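You operate a simulated robot arm through the tools that you are given. There is no shell and no other tool. Be economical: measure what you need, move in short steps, check, and stop when the job is done.

Carry out the task below with a simulated two-armed robot. There is one attempt and no reset: what you move stays moved.

TASK
Switch on, set rate 3, hold UP till the load reads about 20 kN, then bring the ram down.
Fine: zero the screen last; the cube stays whole and inside, the power on.

It is judged by the outcome, as a careful person would: the job done as asked, and still so three seconds after it is handed in. It fails if anything else is knocked over, pushed out of place, dropped, spilled or broken.

THE ROBOT
Two 7-joint arms with two-finger grippers on one trunk, on a base that drives. Base frame: it is fixed to the floor where the robot stands at the start and does not move with it; the origin is under the middle of the robot, x ahead of it, y to its left, z up. Lengths are in m, angles in rad, forces in N, time in s.
The left shoulder is at the start at [0.024, 0.179, 1.286], the right one opposite. Places, roughly: emergency stop [0.6, 0.2, 1]; latch handle [0.6, 0.4, 1.1]; main switch knob [0.5, 0, 1.2]; release valve knob [0.5, 0.1, 0.9]; steel cap [-0.75, -1, 0.75]. Payload 2.2 kg a hand.
The tool frame of a hand sits at the grasp point between the pads (the TCP): z along the fingers, y along the line on which they close. The tips reach 0.019 m beyond it. The gripper opens to 0.116 m. The gripper's body begins 0.07 m behind the TCP.
Orientation is that of the tool frame in the base frame, as [roll, pitch, yaw] about the fixed x, y, z axes, in that order (R = Rz(yaw) Ry(pitch) Rx(roll)). With the fingers straight down and closing along the base's y, the tool's x points along the base's -x, its y along +y and its z along -z.

THE INTERFACE
- The arms move only by the tool apply_moves. It takes "left_targets", "right_targets" or both (then of equal length, played together; a hand with none holds still); each is a list that holds one entry, the list of rows, each a list of 7 numbers: the shift along the tool's x, y, z in units of 150 mm (1.0 is 150 mm), then the turn, a rotation vector about the tool's x, y, z in units of 180 degrees (1.0 is 180 degrees), then the finger opening in m, from 0 to 0.116. In form: [[[dx, dy, dz, rx, ry, rz, claw], ...]]. A call has 1 to 20 rows; each row is the pose to reach, as a shift and turn from the pose commanded when the call began, along the tool's axes at that moment. A call with a number of a shift or a turn outside -1 to 1 is refused whole. Rows are played at 5 a second. More than 0.05 m and 0.15 rad between two rows, or a gripper value outside its range, and nothing of the call is played. Where a pose cannot be reached the arm comes as near as it can. A force on the tool above 50 N (or 10 N above the force at the start of the call, whichever is more), or a blocked arm, ends the call early, and 0.2 s more pass. Each finger halts on what it meets, pressing with about 42 N; the grip force reading is that of the motor and also rises with nothing between the fingers. The clock runs only during rows and for 0.2 s after the last one: add rows that repeat a pose to give the fingers time. The reply holds the time, the measured pose of the TCP, the force on the tool along the base axes, the opening and the grip force, in the units named above and with some noise, with the torque about the TCP (base axes, N m) and any sound that the robot's microphone picked up.
- Cameras (640 x 400 px; columns grow to the right, rows downward): "scene" is now at [0.0994, -0.1159, 1.4781]; the picture's right is [-0.79, -0.62, -0.01], its down [-0.18, 0.25, -0.95] and it looks along [0.59, -0.75, -0.31] (base axes); focal length 214 px, centre (320, 200). "left" rides on the left gripper at [0.069, 0.015, -0.097] in its tool frame; the picture's right is [-0.21, 0.98, 0.00], its down [-0.76, -0.17, -0.63] and it looks along [-0.62, -0.14, 0.77] (tool axes); focal length 251 px, centre (320, 200). "right" rides on the right gripper at [0.069, -0.015, -0.097] in its tool frame; the picture's right is [0.22, 0.98, 0.00], its down [-0.76, 0.17, -0.63] and it looks along [-0.62, 0.14, 0.77] (tool axes); focal length 251 px, centre (320, 200). There is no depth. A picture from a camera that has moved, and an enlarged one, comes with that camera's place and axes in the base frame and with its lens.
- snapshot(camera): a new picture of that camera. No time passes.
- move_column(by): slides the trunk up (or, below 0, down) by that many m; the arms and the scene camera ride with it, the base frame stays. It gives what a move gives, with no picture.
- base_move(legs): drives the robot by 1 to 6 legs, each [ahead, left, turn to the left] in m, m and rad, along the robot's own axes; the way and the turn of a leg run together, so that a leg with both is an arc; at most 1.5 m and 3.142 rad a leg. The arms and the cameras ride along, it lands a little off, and it stops where it bumps. It gives what a move gives.
- head_to(pan, tilt): turns the head with the scene camera to pan (to the left, within 1.396 rad either way) and tilt (down, from -0.506 to 1.204), counted from straight ahead of the robot. It gives what a move gives.
- inspect(camera, box): a new picture of the part [left, top, right, bottom] of that camera's present view, enlarged. No time passes.
- hand_in(): hands the job in; it is judged then, once.

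Work in short steps. Places have to be worked out from the pictures, the camera data and where the tool is seen: move nearer, look again, correct. Check each grasp and each placing, and mend what went wrong. You have 120 turns and 88 pictures in all, those below and enlarged ones among them. Open the grippers and draw the arms clear of the work before you hand the job in, unless the task says otherwise; then end with one line.

The tools are called after "Call:" as a command line: name --argument value ..., lists and objects as JSON in quotes. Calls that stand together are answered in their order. apply_moves: Moves the arms, as the interface text tells. Its arguments: {"type":"object","properties":{"left_targets":{"type":"array","items":{"type":"array","items":{"type":"array","items":{"type":"number"}}}},"right_targets":{"type":"array","items":{"type":"array","items":{"type":"array","items":{"type":"number"}}}}},"required":[]} The other tools are called the same way: move_column (by) slides the trunk up or down; base_move (legs) drives the base; head_to (pan, tilt) turns the head that bears the scene camera; snapshot (camera) takes a picture; inspect (camera, box) takes an enlarged picture of a part of a camera's view; hand_in () hands the job in.

At the start:

```text
time: 0.0
left_tcp_pos: [0.3839, 0.3466, 1.006]
left_tcp_rot: [3.121, -0.004, 3.14]
left_contact_force: [-0.3, -0.7, 0.3]
left_torque: [0.12, 0.02, 0.0]
left_width: 0.1159
left_grip_force: 0.0
right_tcp_pos: [0.3292, -0.053, 1.5234]
right_tcp_rot: [3.119, -0.003, 3.14]
right_contact_force: [0.7, -1.2, 1.4]
right_torque: [0.15, 0.05, 0.03]
right_width: 0.116
right_grip_force: 0.1
trunk travel left (down, up): [-0.425, 0.065]
robot x, y, heading: [-0.0001, -0.002, -0.003]
head pan, tilt: [-0.906, 0.293]
```

scene: 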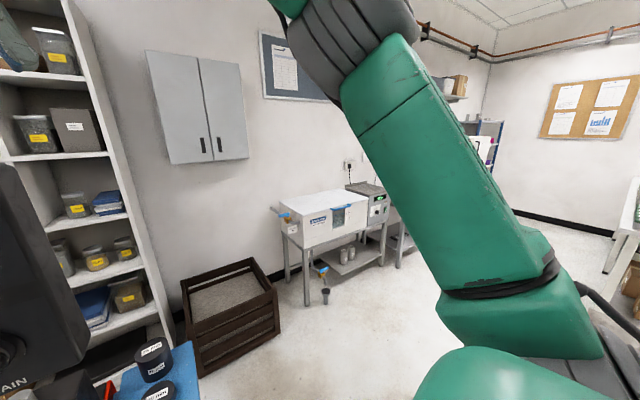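
right: 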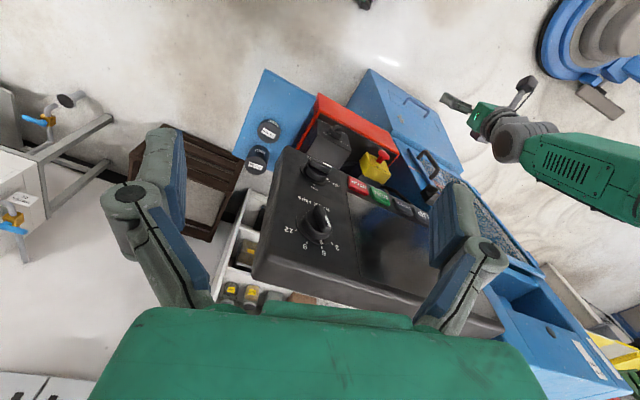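
left: 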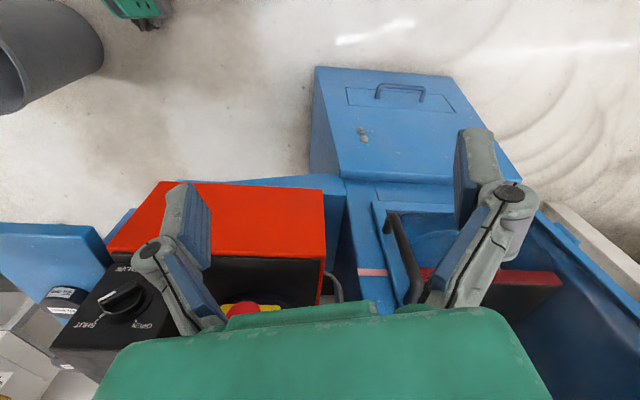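

The head looks to the right, away from the machine; I turn it towards the press ahead.

Call:
head_to --pan 0.25 --tilt 0.6

Call:
snapshot --camera "scene"

```text
time: 1.4
left_tcp_pos: [0.3804, 0.3946, 0.9885]
left_tcp_rot: [-3.116, -0.001, 3.141]
left_contact_force: [0.4, 1.4, -0.8]
left_torque: [-0.04, -0.02, -0.01]
left_width: 0.116
left_grip_force: 0.0
right_tcp_pos: [0.3252, 0.0211, 1.5245]
right_tcp_rot: [-3.113, 0.001, -3.141]
right_contact_force: [-0.7, 1.2, -1.1]
right_torque: [-0.18, -0.06, 0.01]
right_width: 0.116
right_grip_force: 0.0
trunk travel left (down, up): [-0.425, 0.065]
robot x, y, heading: [0.0005, -0.0032, -0.003]
head pan, tilt: [0.25, 0.6]
```

```text
84 pictures are left
camera scene: at [0.128, 0.0666, 1.4507], right [0.25, -0.97, 0.03], down [-0.55, -0.17, -0.82], along [0.8, 0.19, -0.57], focal length 214 px, centre (320, 200)
```

scene: 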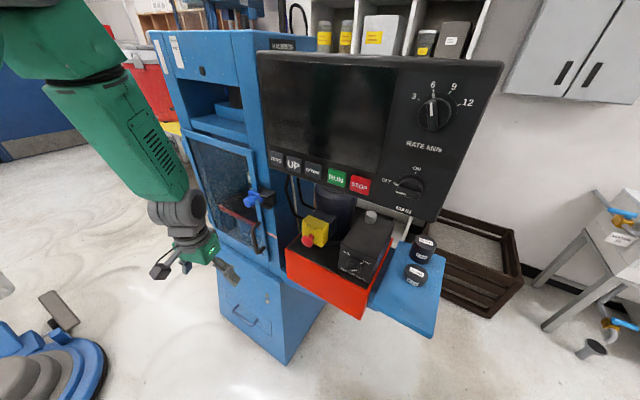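

The press panel is visible. I look closely at the panel and at the lower box.

Call:
inspect --camera "scene" --box '[250, 40, 510, 210]'

Call:
inspect --camera "scene" --box '[270, 170, 450, 330]'

Call:
inspect --camera "scene" --box '[140, 30, 320, 300]'

```text
2.35 times, centred on (380, 125) of scene
camera zoom: at [0.128, 0.0666, 1.4507], right [0.25, -0.97, 0.03], down [-0.55, -0.17, -0.82], along [0.8, 0.19, -0.57], focal length 505 px, centre (179, 376)
```

zoom: 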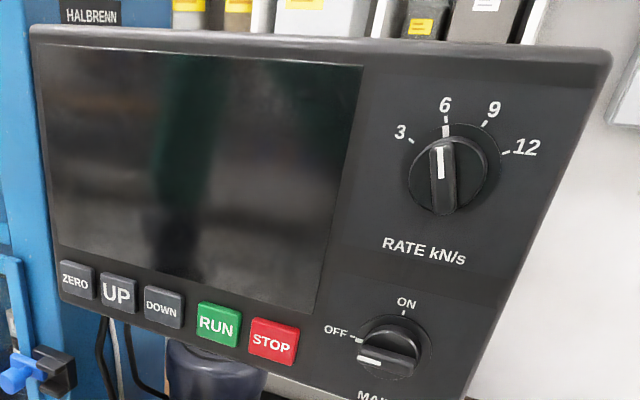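

```text
2.50 times, centred on (360, 250) of scene
camera zoom: at [0.128, 0.0666, 1.4507], right [0.25, -0.97, 0.03], down [-0.55, -0.17, -0.82], along [0.8, 0.19, -0.57], focal length 536 px, centre (220, 75)
```

zoom: 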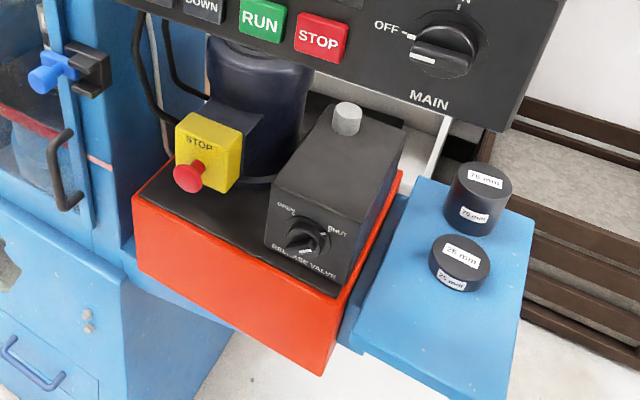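

```text
1.48 times, centred on (230, 165) of scene
camera zoom: at [0.128, 0.0666, 1.4507], right [0.25, -0.97, 0.03], down [-0.55, -0.17, -0.82], along [0.8, 0.19, -0.57], focal length 318 px, centre (453, 252)
```

zoom: 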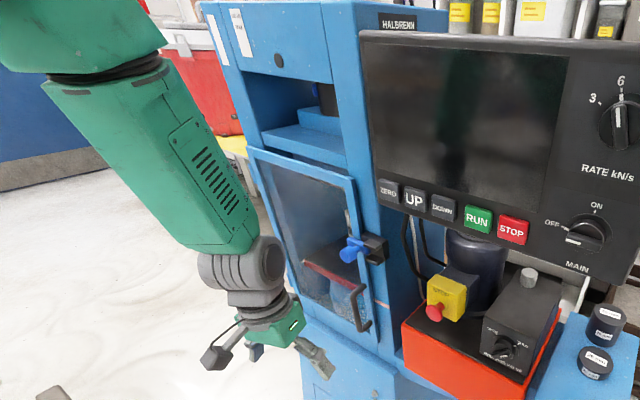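

Power is off, rate at 6. I take the wrist views for triangulating the panel.

Call:
snapshot --camera "right"

Call:
snapshot --camera "left"

```text
80 pictures are left
camera right: at [0.2562, 0.0092, 1.6207], right [-0.21, 0.98, -0.03], down [0.76, 0.18, 0.63], along [0.62, 0.12, -0.78], focal length 251 px, centre (320, 200)
```

right: 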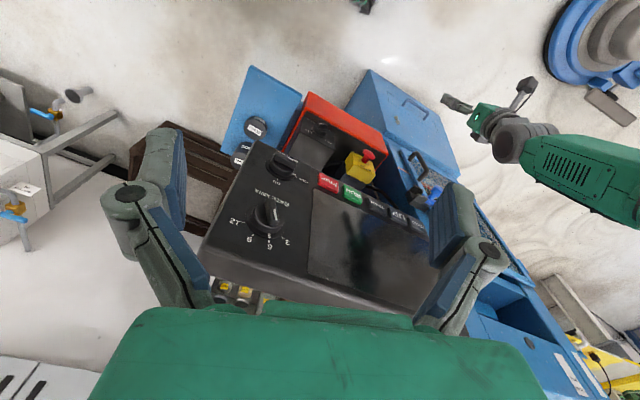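

```text
79 pictures are left
camera left: at [0.3126, 0.4124, 1.085], right [0.21, 0.98, -0.02], down [0.76, -0.15, 0.64], along [0.62, -0.16, -0.77], focal length 251 px, centre (320, 200)
```

left: 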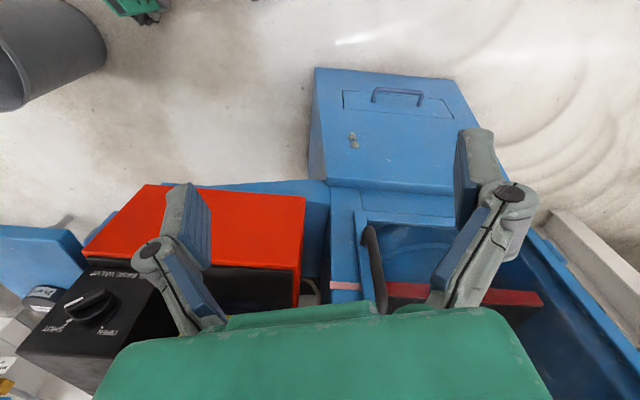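

I enlarge both wrist views for exact pixel places.

Call:
inspect --camera "right" --box '[210, 110, 450, 270]'

Call:
inspect --camera "left" --box '[10, 180, 330, 380]'

```text
2.50 times, centred on (330, 190) of right
camera zoom: at [0.2562, 0.0092, 1.6207], right [-0.21, 0.98, -0.03], down [0.76, 0.18, 0.63], along [0.62, 0.12, -0.78], focal length 629 px, centre (295, 225)
```

zoom: 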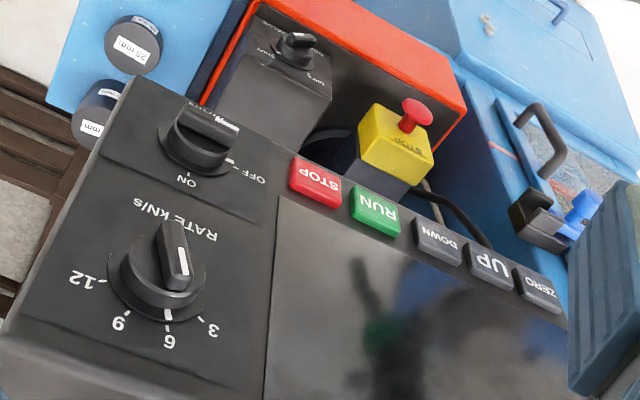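

```text
2.00 times, centred on (170, 280) of left
camera zoom: at [0.3126, 0.4124, 1.085], right [0.21, 0.98, -0.02], down [0.76, -0.15, 0.64], along [0.62, -0.16, -0.77], focal length 503 px, centre (620, 40)
```

zoom: 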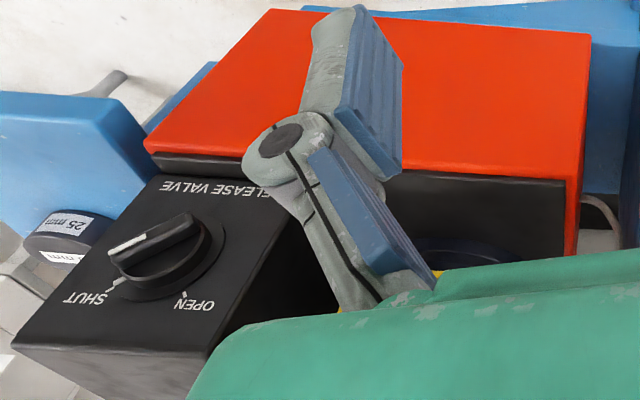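

By triangulation: MAIN knob ≈ (0.490,-0.012,1.255), RATE knob ≈ (0.500,-0.015,1.377), STOP ≈ (0.530,0.077,1.219), UP ≈ (0.583,0.245,1.217). The panel is near vertical, yawed about -0.3 rad. I tip the right hand to point forward and face it.

Call:
apply_moves --right_targets '[[[0, 0, 0, 0, -0.045, 0, 0.08], [0, 0, 0, 0, -0.09, 0, 0.08], [0, 0, 0, 0, -0.135, 0, 0.08], [0, 0, 0, 0, -0.18, 0, 0.08], [0, 0, 0, 0, -0.225, 0, 0.08], [0, 0, 0, 0, -0.27, 0, 0.08], [0, 0, 0, 0, -0.315, 0, 0.08], [0, 0, 0, 0, -0.36, 0, 0.08], [0, 0, 0, 0, -0.405, 0, 0.08], [0, 0, 0, 0, -0.45, 0, 0.08], [0, 0, 0, 0, -0.49, 0, 0.08], [0, 0, 0, 0, -0.49, 0, 0.08]]]'

Call:
snapshot --camera "right"

```text
time: 2.0
left_tcp_pos: [0.3774, 0.4028, 0.985]
left_tcp_rot: [-3.103, 0.003, 3.14]
left_contact_force: [-0.2, 1.2, 0.3]
left_torque: [-0.11, -0.04, 0.04]
left_width: 0.116
left_grip_force: 0.0
right_tcp_pos: [0.3267, 0.03, 1.5304]
right_tcp_rot: [-3.123, 0.299, 3.13]
right_contact_force: [11.9, 20.0, 17.0]
right_torque: [-1.67, 3.05, -2.18]
right_width: 0.08
right_grip_force: 0.1
trunk travel left (down, up): [-0.425, 0.065]
robot x, y, heading: [0.002, -0.0079, 0.003]
head pan, tilt: [0.25, 0.6]
stopped in row 3 (right hand): the force on the tool passed its limit at 83 N (the readings are from after the stop); the commanded pose is now the measured one
```

```text
76 pictures are left
camera right: at [0.2323, 0.0188, 1.6016], right [-0.19, 0.98, -0.08], down [0.54, 0.17, 0.83], along [0.82, 0.11, -0.56], focal length 251 px, centre (320, 200)
```

right: 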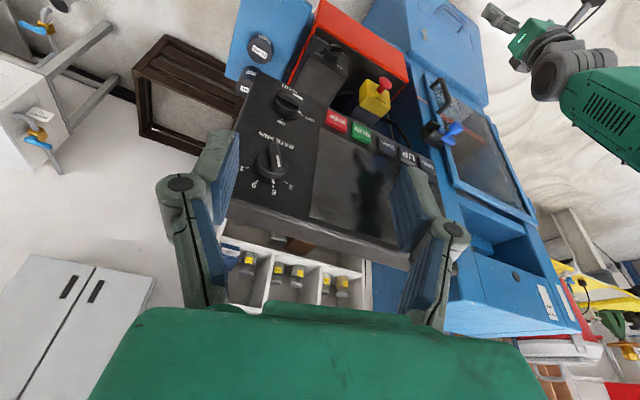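

The gripper seems to have bumped the robot's own head. I shift the hand to the right, away from it, and then rotate.

Call:
apply_moves --right_targets '[[[0, -0.25, 0, 0, 0, 0, 0.08], [0, -0.5, 0, 0, 0, 0, 0.08], [0, -0.75, 0, 0, 0, 0, 0.08], [0, -1, 0, 0, 0, 0, 0.08], [0, -1, 0.2, 0, 0, 0, 0.08]]]'

Call:
snapshot --camera "scene"

```text
time: 2.3
left_tcp_pos: [0.3753, 0.401, 0.9879]
left_tcp_rot: [-3.109, 0.003, -3.14]
left_contact_force: [0.0, 0.5, -0.1]
left_torque: [-0.01, -0.04, 0.0]
left_width: 0.1157
left_grip_force: 0.1
right_tcp_pos: [0.3271, 0.024, 1.5328]
right_tcp_rot: [3.141, 0.304, 3.111]
right_contact_force: [33.6, 37.9, 37.4]
right_torque: [-3.04, 7.13, -4.45]
right_width: 0.08
right_grip_force: 0.1
trunk travel left (down, up): [-0.425, 0.065]
robot x, y, heading: [-0.0029, -0.0025, 0.0]
head pan, tilt: [0.25, 0.6]
stopped in row 1 (right hand): the force on the tool passed its limit at 59 N (the readings are from after the stop); the commanded pose is now the measured one
```

```text
75 pictures are left
camera scene: at [0.1298, 0.0497, 1.4498], right [0.15, -0.99, 0.03], down [-0.58, -0.11, -0.81], along [0.8, 0.11, -0.59], focal length 214 px, centre (320, 200)
```

scene: 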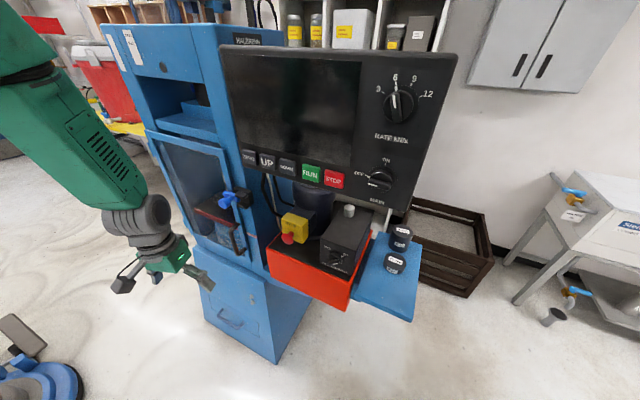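

Force pushes the hand along +x,+y,+z, so the obstacle (the head) lies behind and below. I draw the hand forward and up.

Call:
apply_moves --right_targets '[[[-0.2, 0.05, -0.05, 0, 0, 0, 0.08], [-0.4, 0.1, -0.1, 0, 0, 0, 0.08], [-0.6, 0.13, -0.16, 0, 0, 0, 0.08], [-0.6, 0.13, -0.16, 0, 0, 0, 0.08]]]'

```text
time: 3.3
left_tcp_pos: [0.375, 0.3818, 0.9934]
left_tcp_rot: [-3.124, 0.004, 3.14]
left_contact_force: [0.5, 1.4, -0.1]
left_torque: [-0.01, 0.0, -0.01]
left_width: 0.1162
left_grip_force: 0.1
right_tcp_pos: [0.4031, 0.0149, 1.5825]
right_tcp_rot: [3.137, 0.304, 3.12]
right_contact_force: [-0.1, 0.5, 0.7]
right_torque: [0.02, 0.0, -0.02]
right_width: 0.0799
right_grip_force: 0.0
trunk travel left (down, up): [-0.425, 0.065]
robot x, y, heading: [-0.0003, -0.0036, 0.001]
head pan, tilt: [0.25, 0.6]
```

Free now. I move it to the right clear of the head, then tip it forward.

Call:
apply_moves --right_targets '[[[0, -0.3, 0, 0, 0, 0, 0.08], [0, -0.6, 0, 0, 0, 0, 0.08], [0, -0.9, 0, 0, 0, 0, 0.08], [0, -1, 0, 0, -0.04, 0, 0.08], [0, -1, 0, 0, -0.08, 0, 0.08], [0, -1, 0, 0, -0.12, 0, 0.08], [0, -1, 0, 0, -0.16, 0, 0.08], [0, -1, 0, 0, -0.2, 0, 0.08], [0, -1, 0, 0, -0.24, 0, 0.08], [0, -1, 0, 0, -0.28, 0, 0.08], [0, -1, 0, 0, -0.32, 0, 0.08], [0, -1, 0, 0, -0.36, 0, 0.08], [0, -1, 0, 0, -0.4, 0, 0.08]]]'

Call:
snapshot --camera "scene"

```text
time: 6.1
left_tcp_pos: [0.372, 0.3742, 0.9987]
left_tcp_rot: [-3.132, 0.006, 3.14]
left_contact_force: [-0.6, -0.4, -0.3]
left_torque: [-0.02, -0.04, -0.03]
left_width: 0.116
left_grip_force: 0.0
right_tcp_pos: [0.3975, -0.147, 1.5803]
right_tcp_rot: [1.993, 1.556, 1.974]
right_contact_force: [-0.4, 0.4, 1.0]
right_torque: [0.02, 0.1, -0.03]
right_width: 0.0803
right_grip_force: 0.1
trunk travel left (down, up): [-0.425, 0.065]
robot x, y, heading: [0.0013, -0.0059, -0.004]
head pan, tilt: [0.25, 0.6]
```

```text
74 pictures are left
camera scene: at [0.1246, 0.0329, 1.4518], right [0.25, -0.97, 0.01], down [-0.55, -0.15, -0.82], along [0.8, 0.2, -0.57], focal length 214 px, centre (320, 200)
```

scene: 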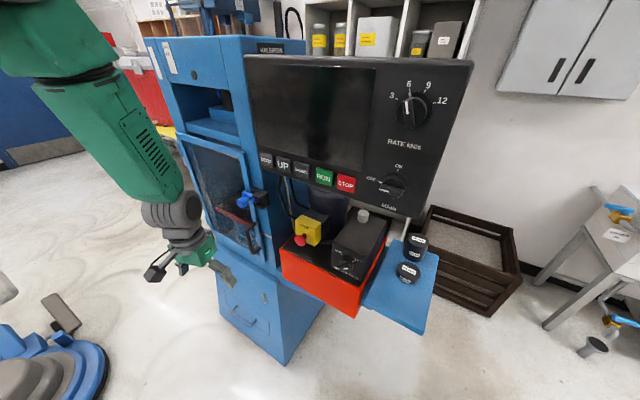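

The hand points forward now. I yaw it to face the panel while lowering it.

Call:
apply_moves --right_targets '[[[0.3, 0, -0.1, 0.03, 0, 0, 0.08], [0.6, 0, -0.2, 0.06, 0, 0, 0.08], [0.9, 0, -0.3, 0.0955, 0, 0, 0.08], [1, 0.2, -0.4, 0.0955, 0, 0, 0.08], [1, 0.2, -0.4, 0.0955, 0, 0, 0.08]]]'

Call:
snapshot --camera "right"

```text
time: 7.5
left_tcp_pos: [0.3727, 0.3948, 0.9875]
left_tcp_rot: [-3.108, 0.005, 3.139]
left_contact_force: [-0.1, -0.1, -0.6]
left_torque: [-0.06, -0.03, 0.05]
left_width: 0.116
left_grip_force: 0.1
right_tcp_pos: [0.3537, -0.1095, 1.4379]
right_tcp_rot: [2.62, 1.533, 2.237]
right_contact_force: [-0.7, 1.5, 1.1]
right_torque: [0.02, 0.02, -0.07]
right_width: 0.08
right_grip_force: 0.1
trunk travel left (down, up): [-0.425, 0.065]
robot x, y, heading: [0.0001, -0.0134, 0.001]
head pan, tilt: [0.25, 0.6]
stopped in row 5 (right hand): the arm was blocked; the commanded pose is now the measured one
```

```text
73 pictures are left
camera right: at [0.2583, -0.085, 1.3708], right [0.36, 0.91, -0.2], down [-0.51, 0.37, 0.78], along [0.78, -0.18, 0.6], focal length 251 px, centre (320, 200)
```

right: 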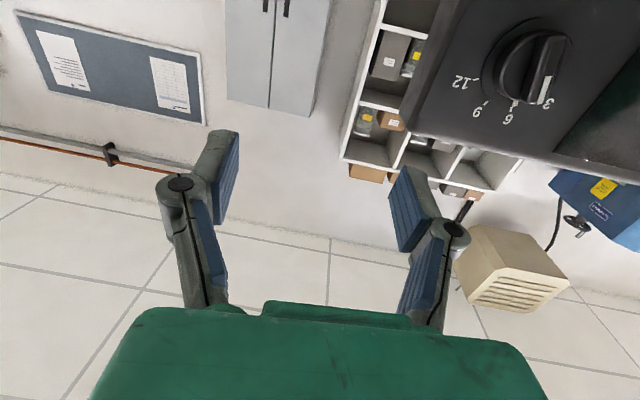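

The arm is folded too tightly here. I back off and reposition the robot square to the panel, so both arms have room.

Call:
base_move --legs '[[-0.11, 0, 0], [0, 0.33, 0], [0, 0, -0.3]]'

Call:
head_to --pan 0.0 --tilt 0.5

Call:
snapshot --camera "scene"

Call:
snapshot --camera "right"

```text
time: 11.4
left_tcp_pos: [0.3705, 0.6235, 0.9772]
left_tcp_rot: [-3.086, 0.003, 2.849]
left_contact_force: [0.6, 0.4, -0.6]
left_torque: [-0.06, 0.05, 0.01]
left_width: 0.1157
left_grip_force: 0.0
right_tcp_pos: [0.2092, 0.1572, 1.4351]
right_tcp_rot: [-2.661, 1.547, 2.94]
right_contact_force: [0.8, 1.7, 0.0]
right_torque: [0.01, -0.01, -0.14]
right_width: 0.0799
right_grip_force: 0.1
trunk travel left (down, up): [-0.425, 0.065]
robot x, y, heading: [-0.1138, 0.3248, -0.294]
head pan, tilt: [0.25, 0.6]
```

```text
time: 12.2
left_tcp_pos: [0.366, 0.6324, 0.9818]
left_tcp_rot: [-3.094, 0.008, 2.856]
left_contact_force: [0.4, 0.6, 0.4]
left_torque: [-0.12, -0.01, 0.01]
left_width: 0.116
left_grip_force: 0.2
right_tcp_pos: [0.2051, 0.1514, 1.4357]
right_tcp_rot: [-3.069, 1.543, 2.504]
right_contact_force: [0.8, 1.6, 1.4]
right_torque: [0.01, 0.0, -0.18]
right_width: 0.08
right_grip_force: 0.0
trunk travel left (down, up): [-0.425, 0.065]
robot x, y, heading: [-0.1104, 0.3376, -0.292]
head pan, tilt: [0.0, 0.499]
```

```text
72 pictures are left
camera scene: at [0.0299, 0.389, 1.4534], right [0.22, -0.97, 0.03], down [-0.53, -0.14, -0.83], along [0.82, 0.17, -0.55], focal length 214 px, centre (320, 200)
```

scene: 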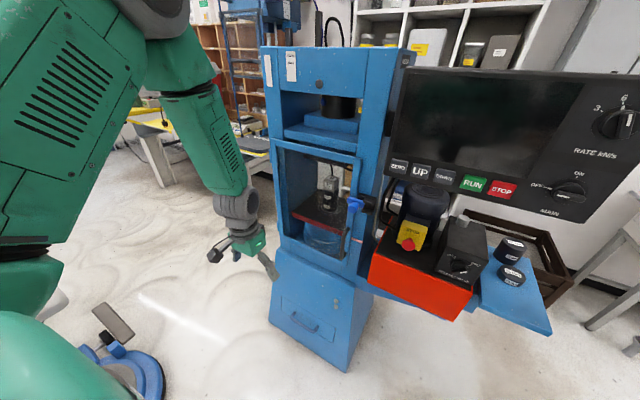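

```text
71 pictures are left
camera right: at [0.1218, 0.2037, 1.3692], right [0.63, 0.74, -0.22], down [-0.36, 0.53, 0.77], along [0.69, -0.41, 0.6], focal length 251 px, centre (320, 200)
```

right: 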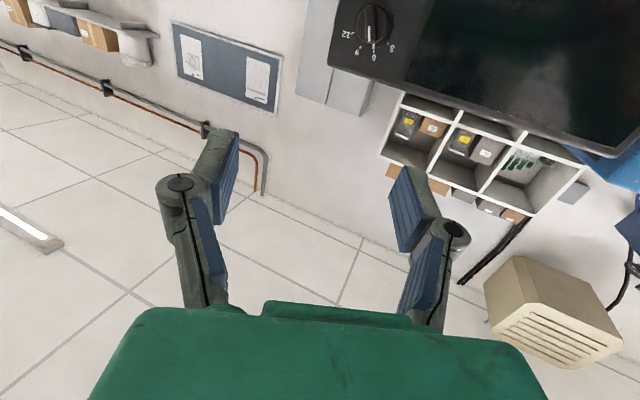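

The reported head pan doesn't match the picture: the right wrist is pressing on the head. I draw the hand forward along its own axis, then lower it and square it to the panel.

Call:
apply_moves --right_targets '[[[0, 0, 0.3, 0, 0, 0, 0.08], [0, 0, 0.6, 0, 0, 0, 0.08], [0, 0, 0.9, 0, 0, 0, 0.08], [0.3, 0, 1, -0.03, 0, 0, 0.08], [0.6, 0, 1, -0.07, 0, 0, 0.08], [0.87, 0, 1, -0.1, 0, 0, 0.08], [0.87, 0, 1, -0.13, 0, 0, 0.08], [0.87, 0, 1, -0.13, 0, 0, 0.08]]]'

Call:
snapshot --camera "right"

Call:
snapshot --camera "scene"

```text
time: 14.2
left_tcp_pos: [0.3691, 0.6438, 0.9799]
left_tcp_rot: [-3.083, 0.01, 2.856]
left_contact_force: [-0.3, 1.2, -1.0]
left_torque: [-0.11, 0.04, -0.01]
left_width: 0.1159
left_grip_force: 0.0
right_tcp_pos: [0.3188, 0.0849, 1.31]
right_tcp_rot: [-2.663, 1.556, -2.926]
right_contact_force: [1.2, 1.3, 1.1]
right_torque: [0.01, 0.1, -0.14]
right_width: 0.0803
right_grip_force: 0.1
trunk travel left (down, up): [-0.425, 0.065]
robot x, y, heading: [-0.1077, 0.3397, -0.296]
head pan, tilt: [0.0, 0.499]
stopped in row 8 (right hand): the arm was blocked; the commanded pose is now the measured one
```

```text
70 pictures are left
camera right: at [0.2213, 0.0965, 1.2416], right [0.25, 0.94, -0.22], down [-0.56, 0.33, 0.76], along [0.79, -0.07, 0.61], focal length 251 px, centre (320, 200)
```

right: 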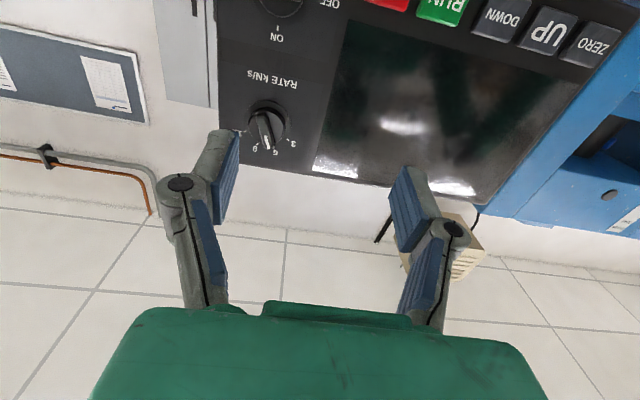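

```text
69 pictures are left
camera scene: at [0.0366, 0.3574, 1.4595], right [-0.29, -0.96, 0.04], down [-0.47, 0.1, -0.88], along [0.83, -0.27, -0.48], focal length 214 px, centre (320, 200)
```

scene: 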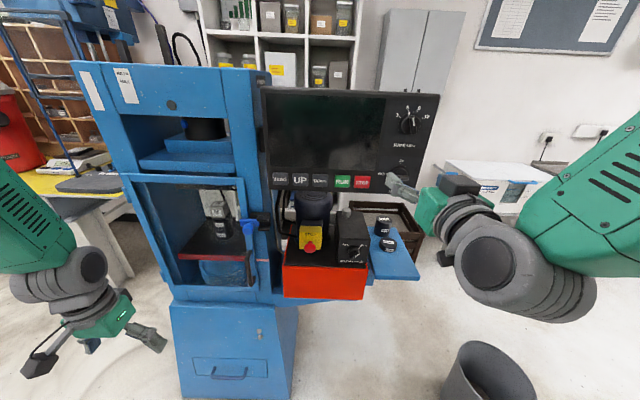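

Now the scene camera faces the machine squarely. I look closely at the chamber and the panel.

Call:
inspect --camera "scene" --box '[120, 100, 290, 300]'

Call:
inspect --camera "scene" --box '[255, 80, 445, 200]'

Call:
inspect --camera "scene" --box '[280, 190, 430, 300]'

```text
2.00 times, centred on (205, 200) of scene
camera zoom: at [0.0366, 0.3574, 1.4595], right [-0.29, -0.96, 0.04], down [-0.47, 0.1, -0.88], along [0.83, -0.27, -0.48], focal length 429 px, centre (550, 200)
```

zoom: 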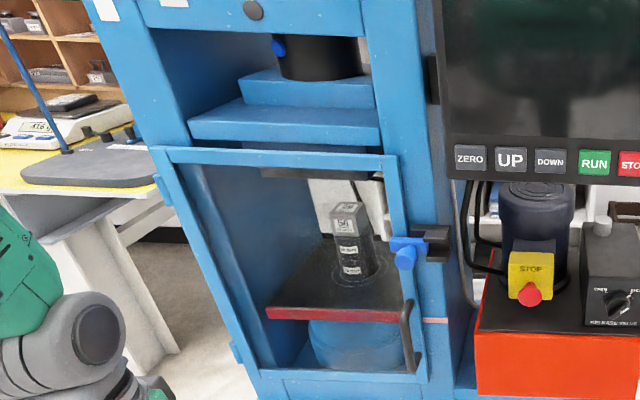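

```text
3.33 times, centred on (350, 140) of scene
camera zoom: at [0.0366, 0.3574, 1.4595], right [-0.29, -0.96, 0.04], down [-0.47, 0.1, -0.88], along [0.83, -0.27, -0.48], focal length 715 px, centre (220, 400)
```

zoom: 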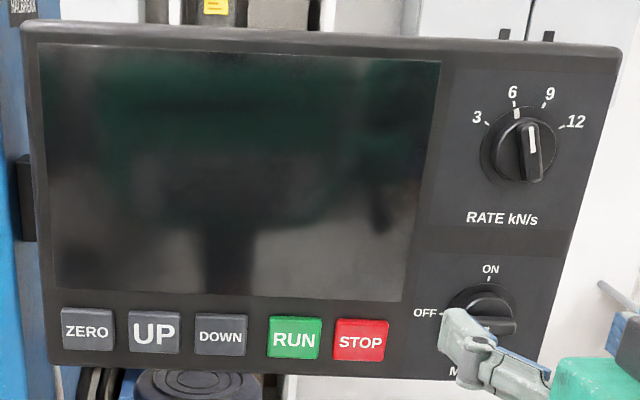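

```text
3.64 times, centred on (355, 245) of scene
camera zoom: at [0.0366, 0.3574, 1.4595], right [-0.29, -0.96, 0.04], down [-0.47, 0.1, -0.88], along [0.83, -0.27, -0.48], focal length 780 px, centre (193, 36)
```

zoom: 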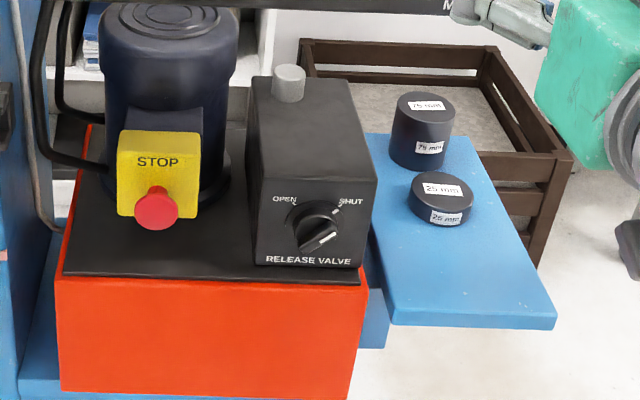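

Call:
inspect --camera "scene" --box '[190, 170, 280, 290]'

```text
3.33 times, centred on (235, 230) of scene
camera zoom: at [0.0366, 0.3574, 1.4595], right [-0.29, -0.96, 0.04], down [-0.47, 0.1, -0.88], along [0.83, -0.27, -0.48], focal length 715 px, centre (603, 100)
```

zoom: 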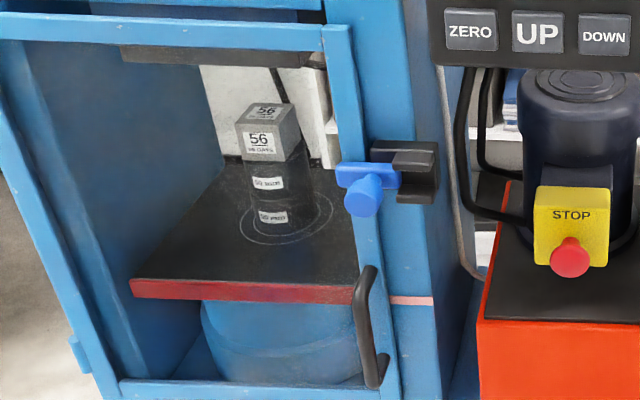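

Valve points to SHUT, E-stop looks out, the cube sits on distance pieces in the chamber. I turn the right wrist -90° about its axis (so it can turn the MAIN knob clockwise back to here) and place it before the MAIN knob.

Call:
apply_moves --right_targets '[[[0.1, -0.08, 0, 0, 0, -0.045, 0.06], [0.2, -0.16, 0, 0, 0, -0.09, 0.06], [0.3, -0.24, 0, 0, 0, -0.135, 0.06], [0.38, -0.31, 0, 0, 0, -0.18, 0.06], [0.38, -0.31, 0, 0, 0, -0.225, 0.06], [0.38, -0.31, 0, 0, 0, -0.27, 0.06], [0.38, -0.31, 0, 0, 0, -0.315, 0.06], [0.38, -0.31, 0, 0, 0, -0.36, 0.06], [0.38, -0.31, 0.1, 0, 0, -0.405, 0.06], [0.38, -0.31, 0.2, 0, 0, -0.45, 0.06], [0.38, -0.31, 0.3, 0, 0, -0.49, 0.06], [0.38, -0.31, 0.4, 0, 0, -0.5, 0.06]]]'

Call:
snapshot --camera "right"

Call:
snapshot --camera "scene"

```text
time: 17.0
left_tcp_pos: [0.3636, 0.6444, 0.9835]
left_tcp_rot: [-3.091, 0.012, 2.863]
left_contact_force: [-0.5, -0.1, -0.4]
left_torque: [-0.07, -0.01, 0.01]
left_width: 0.1158
left_grip_force: 0.0
right_tcp_pos: [0.3587, 0.0136, 1.2688]
right_tcp_rot: [-1.558, 0.057, -1.849]
right_contact_force: [-0.2, 0.7, -0.8]
right_torque: [-0.02, 0.03, -0.07]
right_width: 0.0601
right_grip_force: 0.1
right hand out of reach, approached as far as the arm can: row 2, 3, 4, 5, 6, 7, 8
trunk travel left (down, up): [-0.425, 0.065]
robot x, y, heading: [-0.1052, 0.3458, -0.288]
head pan, tilt: [0.0, 0.499]
stopped in row 12 (right hand): the arm was blocked; the commanded pose is now the measured one
```

```text
64 pictures are left
camera right: at [0.2462, -0.0276, 1.278], right [-0.03, -0.16, -0.99], down [-0.4, 0.91, -0.13], along [0.92, 0.39, -0.09], focal length 251 px, centre (320, 200)
```

right: 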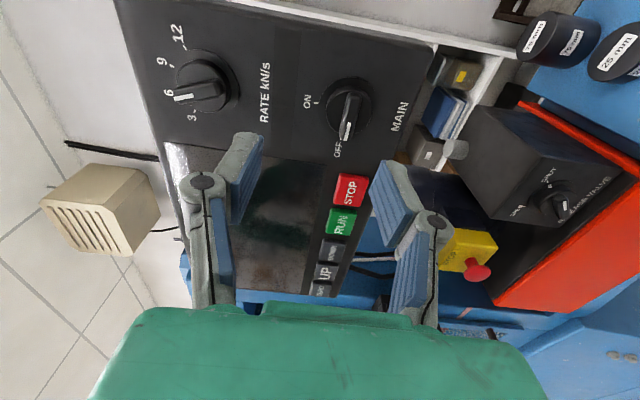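

```text
63 pictures are left
camera scene: at [0.0329, 0.3485, 1.4607], right [-0.28, -0.96, 0.03], down [-0.47, 0.11, -0.88], along [0.84, -0.26, -0.48], focal length 214 px, centre (320, 200)
```

scene: 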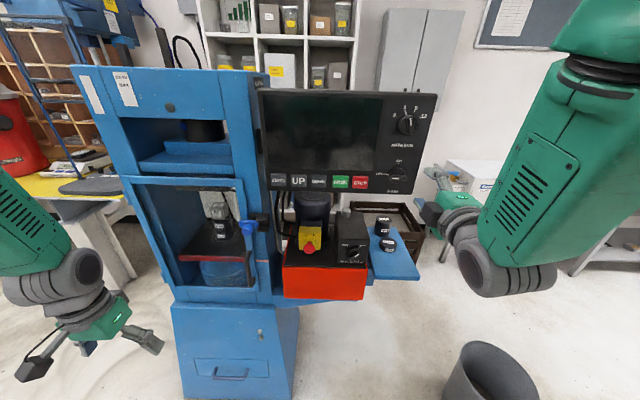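

In this view the handle lies at OFF, horizontal, about 0.024 m below and 0.012 m left of my axis. I correct and move 0.075 m nearer.

Call:
apply_moves --right_targets '[[[-0.04, 0.08, 0.15, 0, 0, 0, 0.06], [-0.078, 0.16, 0.3, 0, 0, 0, 0.06], [-0.078, 0.16, 0.5, 0, 0, 0, 0.06], [-0.078, 0.16, 0.5, 0, 0, 0, 0.06]]]'

Call:
snapshot --camera "right"

```text
time: 18.0
left_tcp_pos: [0.3596, 0.6242, 0.9911]
left_tcp_rot: [-3.111, 0.011, 2.862]
left_contact_force: [-0.5, -1.2, -0.4]
left_torque: [-0.03, 0.0, 0.01]
left_width: 0.116
left_grip_force: 0.1
right_tcp_pos: [0.4272, -0.0339, 1.258]
right_tcp_rot: [-1.534, 0.114, -1.869]
right_contact_force: [-0.2, -0.8, -0.5]
right_torque: [0.0, -0.04, 0.02]
right_width: 0.0601
right_grip_force: 0.2
trunk travel left (down, up): [-0.425, 0.065]
robot x, y, heading: [-0.1047, 0.3423, -0.29]
head pan, tilt: [0.0, 0.499]
```

```text
62 pictures are left
camera right: at [0.3149, -0.0717, 1.2606], right [0.0, -0.11, -0.99], down [-0.37, 0.92, -0.1], along [0.93, 0.37, -0.04], focal length 251 px, centre (320, 200)
```

right: 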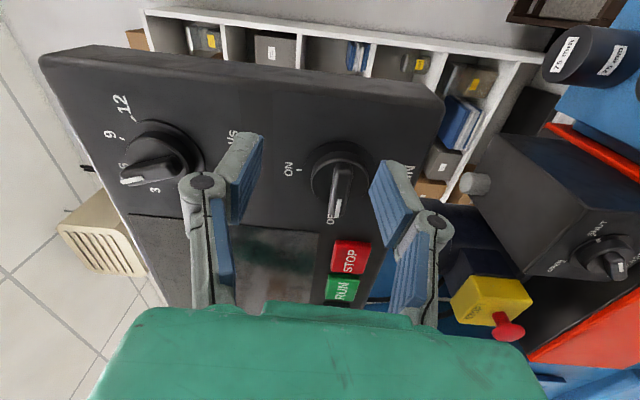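

Body sway put me about 38 mm too far right and 19 mm too high. I correct laterally and look again.

Call:
apply_moves --right_targets '[[[-0.12, 0.06, 0.0, 0, 0, 0, 0.06], [-0.25, 0.125, 0.0, 0, 0, 0, 0.06], [-0.25, 0.125, 0.1, 0, 0, 0, 0.06], [-0.25, 0.125, 0.1, 0, 0, 0, 0.06], [-0.25, 0.125, 0.1, 0, 0, 0, 0.06]]]'

Call:
snapshot --camera "right"

```text
time: 19.4
left_tcp_pos: [0.3605, 0.6361, 0.9884]
left_tcp_rot: [-3.096, 0.014, 2.861]
left_contact_force: [-0.1, 0.9, -0.6]
left_torque: [-0.07, 0.03, 0.02]
left_width: 0.1162
left_grip_force: 0.1
right_tcp_pos: [0.4489, -0.0217, 1.2295]
right_tcp_rot: [-1.573, 0.139, -1.939]
right_contact_force: [0.7, 0.1, 0.8]
right_torque: [0.0, 0.03, -0.06]
right_width: 0.0601
right_grip_force: 0.0
trunk travel left (down, up): [-0.425, 0.065]
robot x, y, heading: [-0.1052, 0.3419, -0.292]
head pan, tilt: [0.0, 0.499]
stopped in row 5 (right hand): the arm was blocked; the commanded pose is now the measured one
```

```text
61 pictures are left
camera right: at [0.3348, -0.0522, 1.2344], right [-0.03, -0.07, -1.0], down [-0.31, 0.95, -0.06], along [0.95, 0.31, -0.05], focal length 251 px, centre (320, 200)
```

right: 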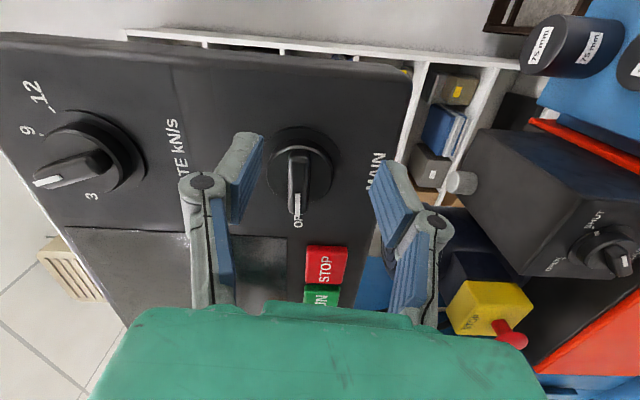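

Nearly aligned: 21 mm to the left, 8 mm up needed, and a small un-twist. I correct and advance 20 mm.

Call:
apply_moves --right_targets '[[[-0.07, -0.025, 0.0, 0, -0.01, -0.02, 0.06], [-0.143, -0.051, 0.0, 0, -0.02, -0.045, 0.06], [-0.143, -0.051, 0.07, 0, -0.02, -0.045, 0.06], [-0.143, -0.051, 0.13, 0, -0.02, -0.045, 0.06]]]'

Call:
snapshot --camera "right"

```text
time: 20.4
left_tcp_pos: [0.3649, 0.6413, 0.9849]
left_tcp_rot: [-3.091, 0.011, 2.859]
left_contact_force: [0.1, -0.1, -0.2]
left_torque: [-0.05, 0.02, -0.03]
left_width: 0.1158
left_grip_force: 0.1
right_tcp_pos: [0.4778, -0.0173, 1.2551]
right_tcp_rot: [-1.559, 0.053, -1.9]
right_contact_force: [-3.0, -0.9, -16.9]
right_torque: [-0.17, 0.12, -0.02]
right_width: 0.0711
right_grip_force: 7.9
trunk travel left (down, up): [-0.425, 0.065]
robot x, y, heading: [-0.1084, 0.3473, -0.292]
head pan, tilt: [0.0, 0.499]
```

```text
60 pictures are left
camera right: at [0.3646, -0.052, 1.2648], right [-0.04, -0.16, -0.99], down [-0.35, 0.93, -0.13], along [0.94, 0.34, -0.09], focal length 251 px, centre (320, 200)
```

right: 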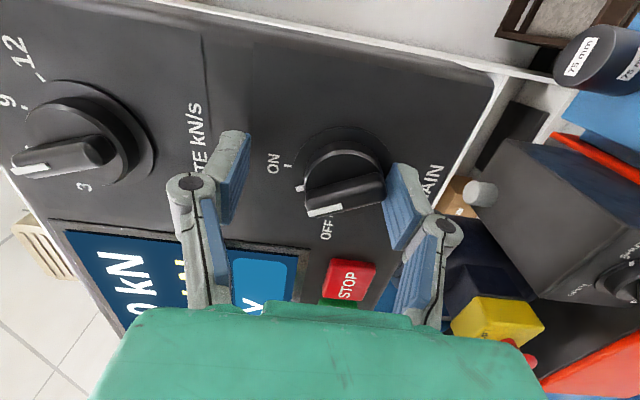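

The lower finger nudged the handle and the knob turned to ON: the screen is lit. I back straight off and read the screen.

Call:
apply_moves --right_targets '[[[0, 0.02, -0.2, 0, 0, 0, 0.08], [0, 0.02, -0.5, 0, 0, 0, 0.08], [0, 0.02, -0.7, 0, 0, 0, 0.08]]]'

Call:
inspect --camera "scene" --box '[255, 80, 445, 200]'

Call:
snapshot --camera "right"

```text
time: 21.2
left_tcp_pos: [0.3589, 0.633, 0.99]
left_tcp_rot: [-3.1, 0.018, 2.859]
left_contact_force: [0.2, 0.8, 0.3]
left_torque: [-0.06, 0.01, 0.01]
left_width: 0.1158
left_grip_force: 0.1
right_tcp_pos: [0.3732, 0.0064, 1.2458]
right_tcp_rot: [-1.56, 0.047, -1.9]
right_contact_force: [0.2, 1.2, 0.5]
right_torque: [-0.01, 0.02, -0.01]
right_width: 0.08
right_grip_force: 0.0
trunk travel left (down, up): [-0.425, 0.065]
robot x, y, heading: [-0.1083, 0.3444, -0.291]
head pan, tilt: [0.0, 0.499]
```

```text
3.33 times, centred on (350, 140) of scene
camera zoom: at [0.0189, 0.3038, 1.4616], right [-0.29, -0.96, 0.0], down [-0.46, 0.14, -0.88], along [0.84, -0.25, -0.48], focal length 715 px, centre (220, 400)
```

zoom: 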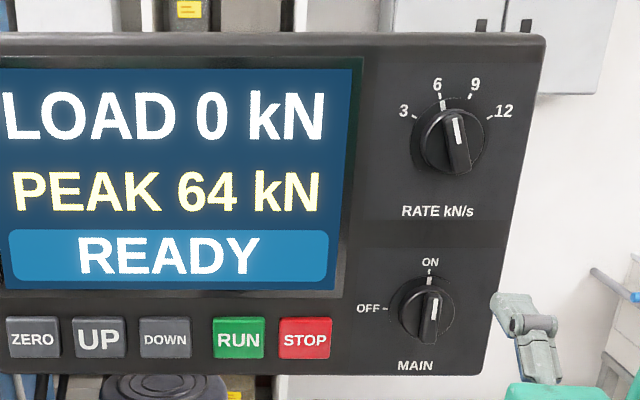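

```text
58 pictures are left
camera right: at [0.2594, -0.0283, 1.2559], right [-0.04, -0.16, -0.99], down [-0.35, 0.93, -0.14], along [0.94, 0.34, -0.1], focal length 251 px, centre (320, 200)
```

right: 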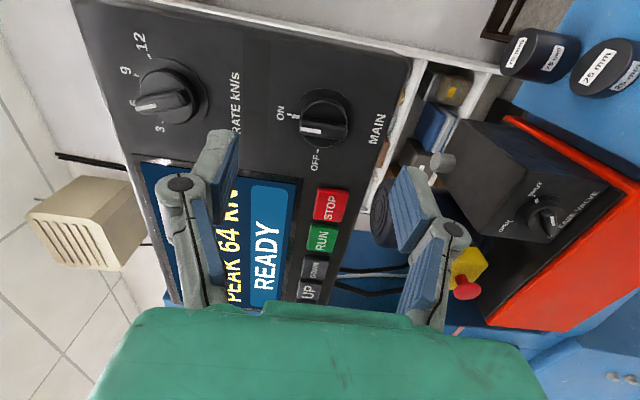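

Power is ON and the screen reads READY, load 0, peak 64. The rate knob (at 6, about 20° left of vertical) must go about 40° counter-clockwise to 3. I bring the right hand up before it, rolled +70°.

Call:
apply_moves --right_targets '[[[0, -0.1, 0, 0, 0, 0.043, 0.06], [-0.03, -0.3, 0, 0, 0, 0.086, 0.06], [-0.06, -0.5, 0, 0, 0, 0.13, 0.06], [-0.1, -0.7, 0, 0, 0, 0.173, 0.06], [-0.145, -0.84, 0, 0, 0, 0.216, 0.06], [-0.145, -0.84, 0.05, 0, 0, 0.26, 0.06], [-0.145, -0.84, 0.1, 0, 0, 0.303, 0.06], [-0.145, -0.84, 0.15, 0, 0, 0.346, 0.06], [-0.145, -0.84, 0.2, 0, 0, 0.389, 0.06], [-0.145, -0.84, 0.2, 0, 0, 0.389, 0.06]]]'

Call:
snapshot --camera "right"

```text
time: 23.4
left_tcp_pos: [0.3569, 0.6263, 0.9908]
left_tcp_rot: [-3.102, 0.016, 2.857]
left_contact_force: [0.5, -0.1, 0.1]
left_torque: [0.01, 0.0, -0.01]
left_width: 0.116
left_grip_force: 0.0
right_tcp_pos: [0.4057, 0.0347, 1.3644]
right_tcp_rot: [-1.538, 1.215, -1.823]
right_contact_force: [0.1, 0.4, -0.2]
right_torque: [0.0, -0.03, -0.02]
right_width: 0.0598
right_grip_force: 0.1
trunk travel left (down, up): [-0.425, 0.065]
robot x, y, heading: [-0.1097, 0.3378, -0.294]
head pan, tilt: [0.0, 0.499]
```

```text
57 pictures are left
camera right: at [0.3039, 0.0258, 1.3038], right [0.24, 0.81, -0.54], down [-0.5, 0.58, 0.64], along [0.83, 0.11, 0.54], focal length 251 px, centre (320, 200)
```

right: 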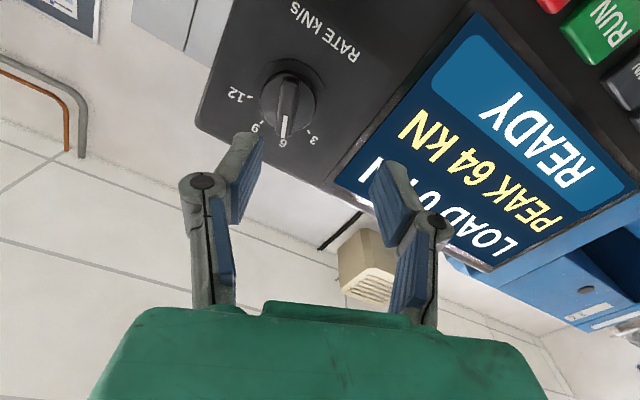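

The handle is lined up with the fingers; I need 26 mm along tool -y and then forward. First the correction and 45 mm ahead.

Call:
apply_moves --right_targets '[[[0, -0.09, 0.1, 0, 0, 0, 0.06], [0, -0.177, 0.2, 0, 0, 0, 0.06], [0, -0.177, 0.3, 0, 0, 0, 0.06], [0, -0.177, 0.3, 0, 0, 0, 0.06], [0, -0.177, 0.3, 0, 0, 0, 0.06]]]'

Call:
snapshot --camera "right"

```text
time: 24.6
left_tcp_pos: [0.3546, 0.6125, 0.9949]
left_tcp_rot: [-3.115, 0.017, 2.855]
left_contact_force: [0.4, 0.3, -0.3]
left_torque: [-0.04, 0.0, 0.02]
left_width: 0.1162
left_grip_force: 0.2
right_tcp_pos: [0.4363, -0.0202, 1.372]
right_tcp_rot: [-1.535, 1.224, -1.824]
right_contact_force: [1.2, -0.6, 0.7]
right_torque: [0.02, 0.0, 0.01]
right_width: 0.0601
right_grip_force: 0.1
trunk travel left (down, up): [-0.425, 0.065]
robot x, y, heading: [-0.1084, 0.3348, -0.291]
head pan, tilt: [0.0, 0.499]
```

```text
56 pictures are left
camera right: at [0.3339, -0.0273, 1.3103], right [0.25, 0.81, -0.53], down [-0.5, 0.58, 0.65], along [0.83, 0.11, 0.55], focal length 251 px, centre (320, 200)
```

right: 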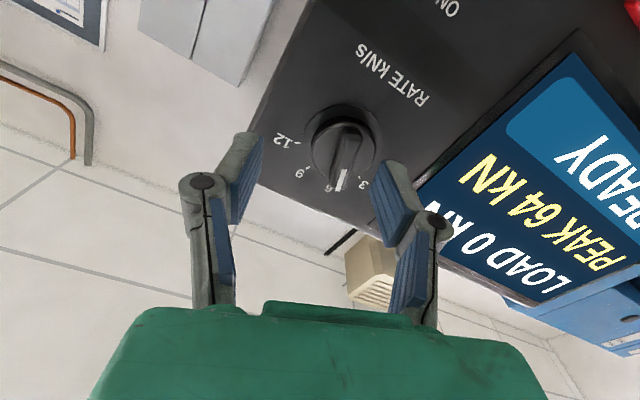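

Sway again overshot; I correct 15 mm back and advance 30 mm.

Call:
apply_moves --right_targets '[[[-0.03, 0.05, 0.0, 0, 0, 0, 0.06], [-0.06, 0.11, 0.0, 0, 0, 0, 0.06], [-0.06, 0.11, 0.1, 0, 0, 0, 0.06], [-0.06, 0.11, 0.2, 0, 0, 0, 0.06]]]'

Call:
snapshot --camera "right"

```text
time: 25.6
left_tcp_pos: [0.3555, 0.6146, 0.995]
left_tcp_rot: [-3.112, 0.016, 2.855]
left_contact_force: [-0.3, -1.2, 1.7]
left_torque: [0.06, -0.02, -0.03]
left_width: 0.116
left_grip_force: 0.1
right_tcp_pos: [0.4712, -0.0076, 1.3757]
right_tcp_rot: [-1.538, 1.225, -1.826]
right_contact_force: [-0.6, -1.1, 0.1]
right_torque: [-0.03, -0.01, 0.11]
right_width: 0.06
right_grip_force: 0.0
trunk travel left (down, up): [-0.425, 0.065]
robot x, y, heading: [-0.107, 0.339, -0.293]
head pan, tilt: [0.0, 0.499]
```

```text
55 pictures are left
camera right: at [0.369, -0.0169, 1.314], right [0.25, 0.81, -0.53], down [-0.5, 0.58, 0.65], along [0.83, 0.11, 0.54], focal length 251 px, centre (320, 200)
```

right: 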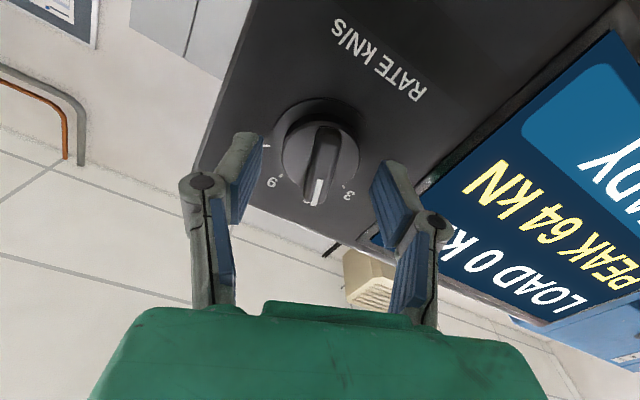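

Centered. I advance 22 mm and close on the handle.

Call:
apply_moves --right_targets '[[[0, 0, 0.08, 0, 0, 0, 0.06], [0, 0, 0.15, 0, 0, 0, 0.06], [0, 0, 0.15, 0, 0, 0, 0.0], [0, 0, 0.15, 0, 0, 0, 0.0], [0, 0, 0.15, 0, 0, 0, 0.0]]]'

Call:
snapshot --camera "right"

```text
time: 26.8
left_tcp_pos: [0.351, 0.6253, 0.9959]
left_tcp_rot: [-3.108, 0.022, 2.857]
left_contact_force: [0.1, -0.2, -0.7]
left_torque: [-0.01, -0.03, 0.02]
left_width: 0.1161
left_grip_force: 0.1
right_tcp_pos: [0.4881, -0.0025, 1.392]
right_tcp_rot: [-1.461, 1.216, -1.754]
right_contact_force: [-19.4, -5.2, 42.3]
right_torque: [-0.08, 0.15, -0.17]
right_width: 0.0432
right_grip_force: 45.0
trunk travel left (down, up): [-0.425, 0.065]
robot x, y, heading: [-0.1096, 0.3442, -0.297]
head pan, tilt: [0.0, 0.499]
```

```text
54 pictures are left
camera right: at [0.3873, -0.0113, 1.328], right [0.26, 0.8, -0.54], down [-0.51, 0.59, 0.63], along [0.82, 0.11, 0.56], focal length 251 px, centre (320, 200)
```

right: 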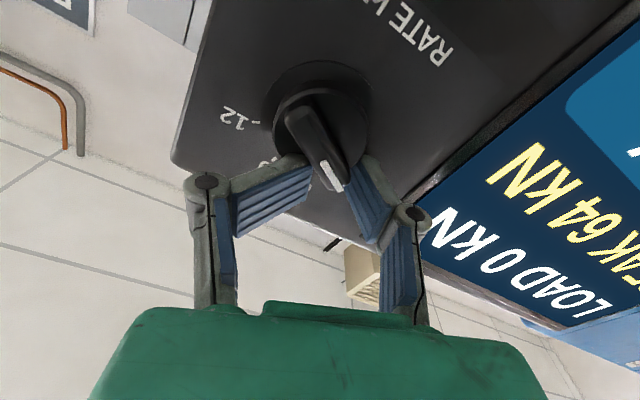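

The hand sat too high and pinched the round skirt, turning the knob partly toward 3. I release and back off 30 mm to look.

Call:
apply_moves --right_targets '[[[0, 0, 0, 0, 0, 0, 0.07], [0, 0, -0.1, 0, 0, 0, 0.07], [0, 0, -0.2, 0, 0, 0, 0.07], [0, 0, -0.2, 0, 0, 0, 0.07]]]'

Call:
snapshot --camera "right"

Call:
inspect --camera "scene" --box '[255, 80, 445, 200]'

```text
time: 27.8
left_tcp_pos: [0.3588, 0.6262, 0.9899]
left_tcp_rot: [-3.105, 0.014, 2.857]
left_contact_force: [0.7, -0.4, -0.1]
left_torque: [0.01, -0.02, 0.01]
left_width: 0.1158
left_grip_force: 0.1
right_tcp_pos: [0.4707, 0.0099, 1.3779]
right_tcp_rot: [-1.542, 1.214, -1.83]
right_contact_force: [0.2, 0.1, 0.1]
right_torque: [0.01, 0.04, 0.04]
right_width: 0.0708
right_grip_force: 0.3
trunk travel left (down, up): [-0.425, 0.065]
robot x, y, heading: [-0.1062, 0.3403, -0.289]
head pan, tilt: [0.0, 0.499]
```

```text
53 pictures are left
camera right: at [0.3677, 0.0008, 1.3167], right [0.24, 0.8, -0.54], down [-0.5, 0.58, 0.64], along [0.83, 0.11, 0.54], focal length 251 px, centre (320, 200)
```

right: 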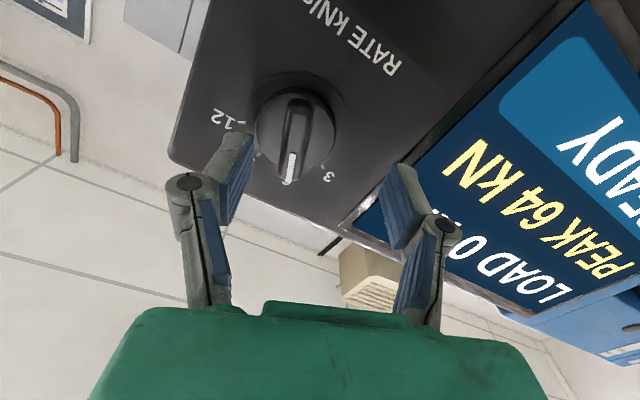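

```text
3.33 times, centred on (350, 140) of scene
camera zoom: at [0.0211, 0.3033, 1.4613], right [-0.29, -0.96, 0.0], down [-0.46, 0.14, -0.88], along [0.84, -0.25, -0.48], focal length 715 px, centre (220, 400)
```

zoom: 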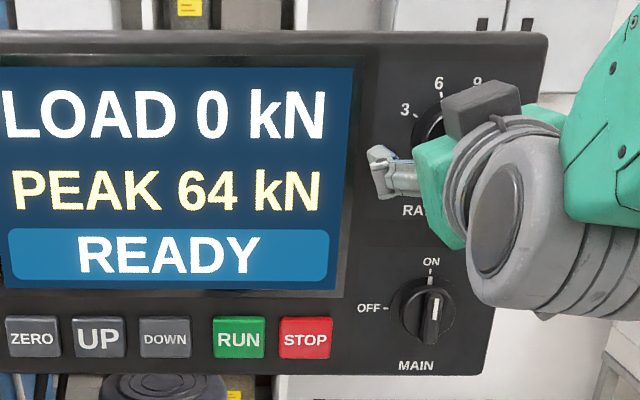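

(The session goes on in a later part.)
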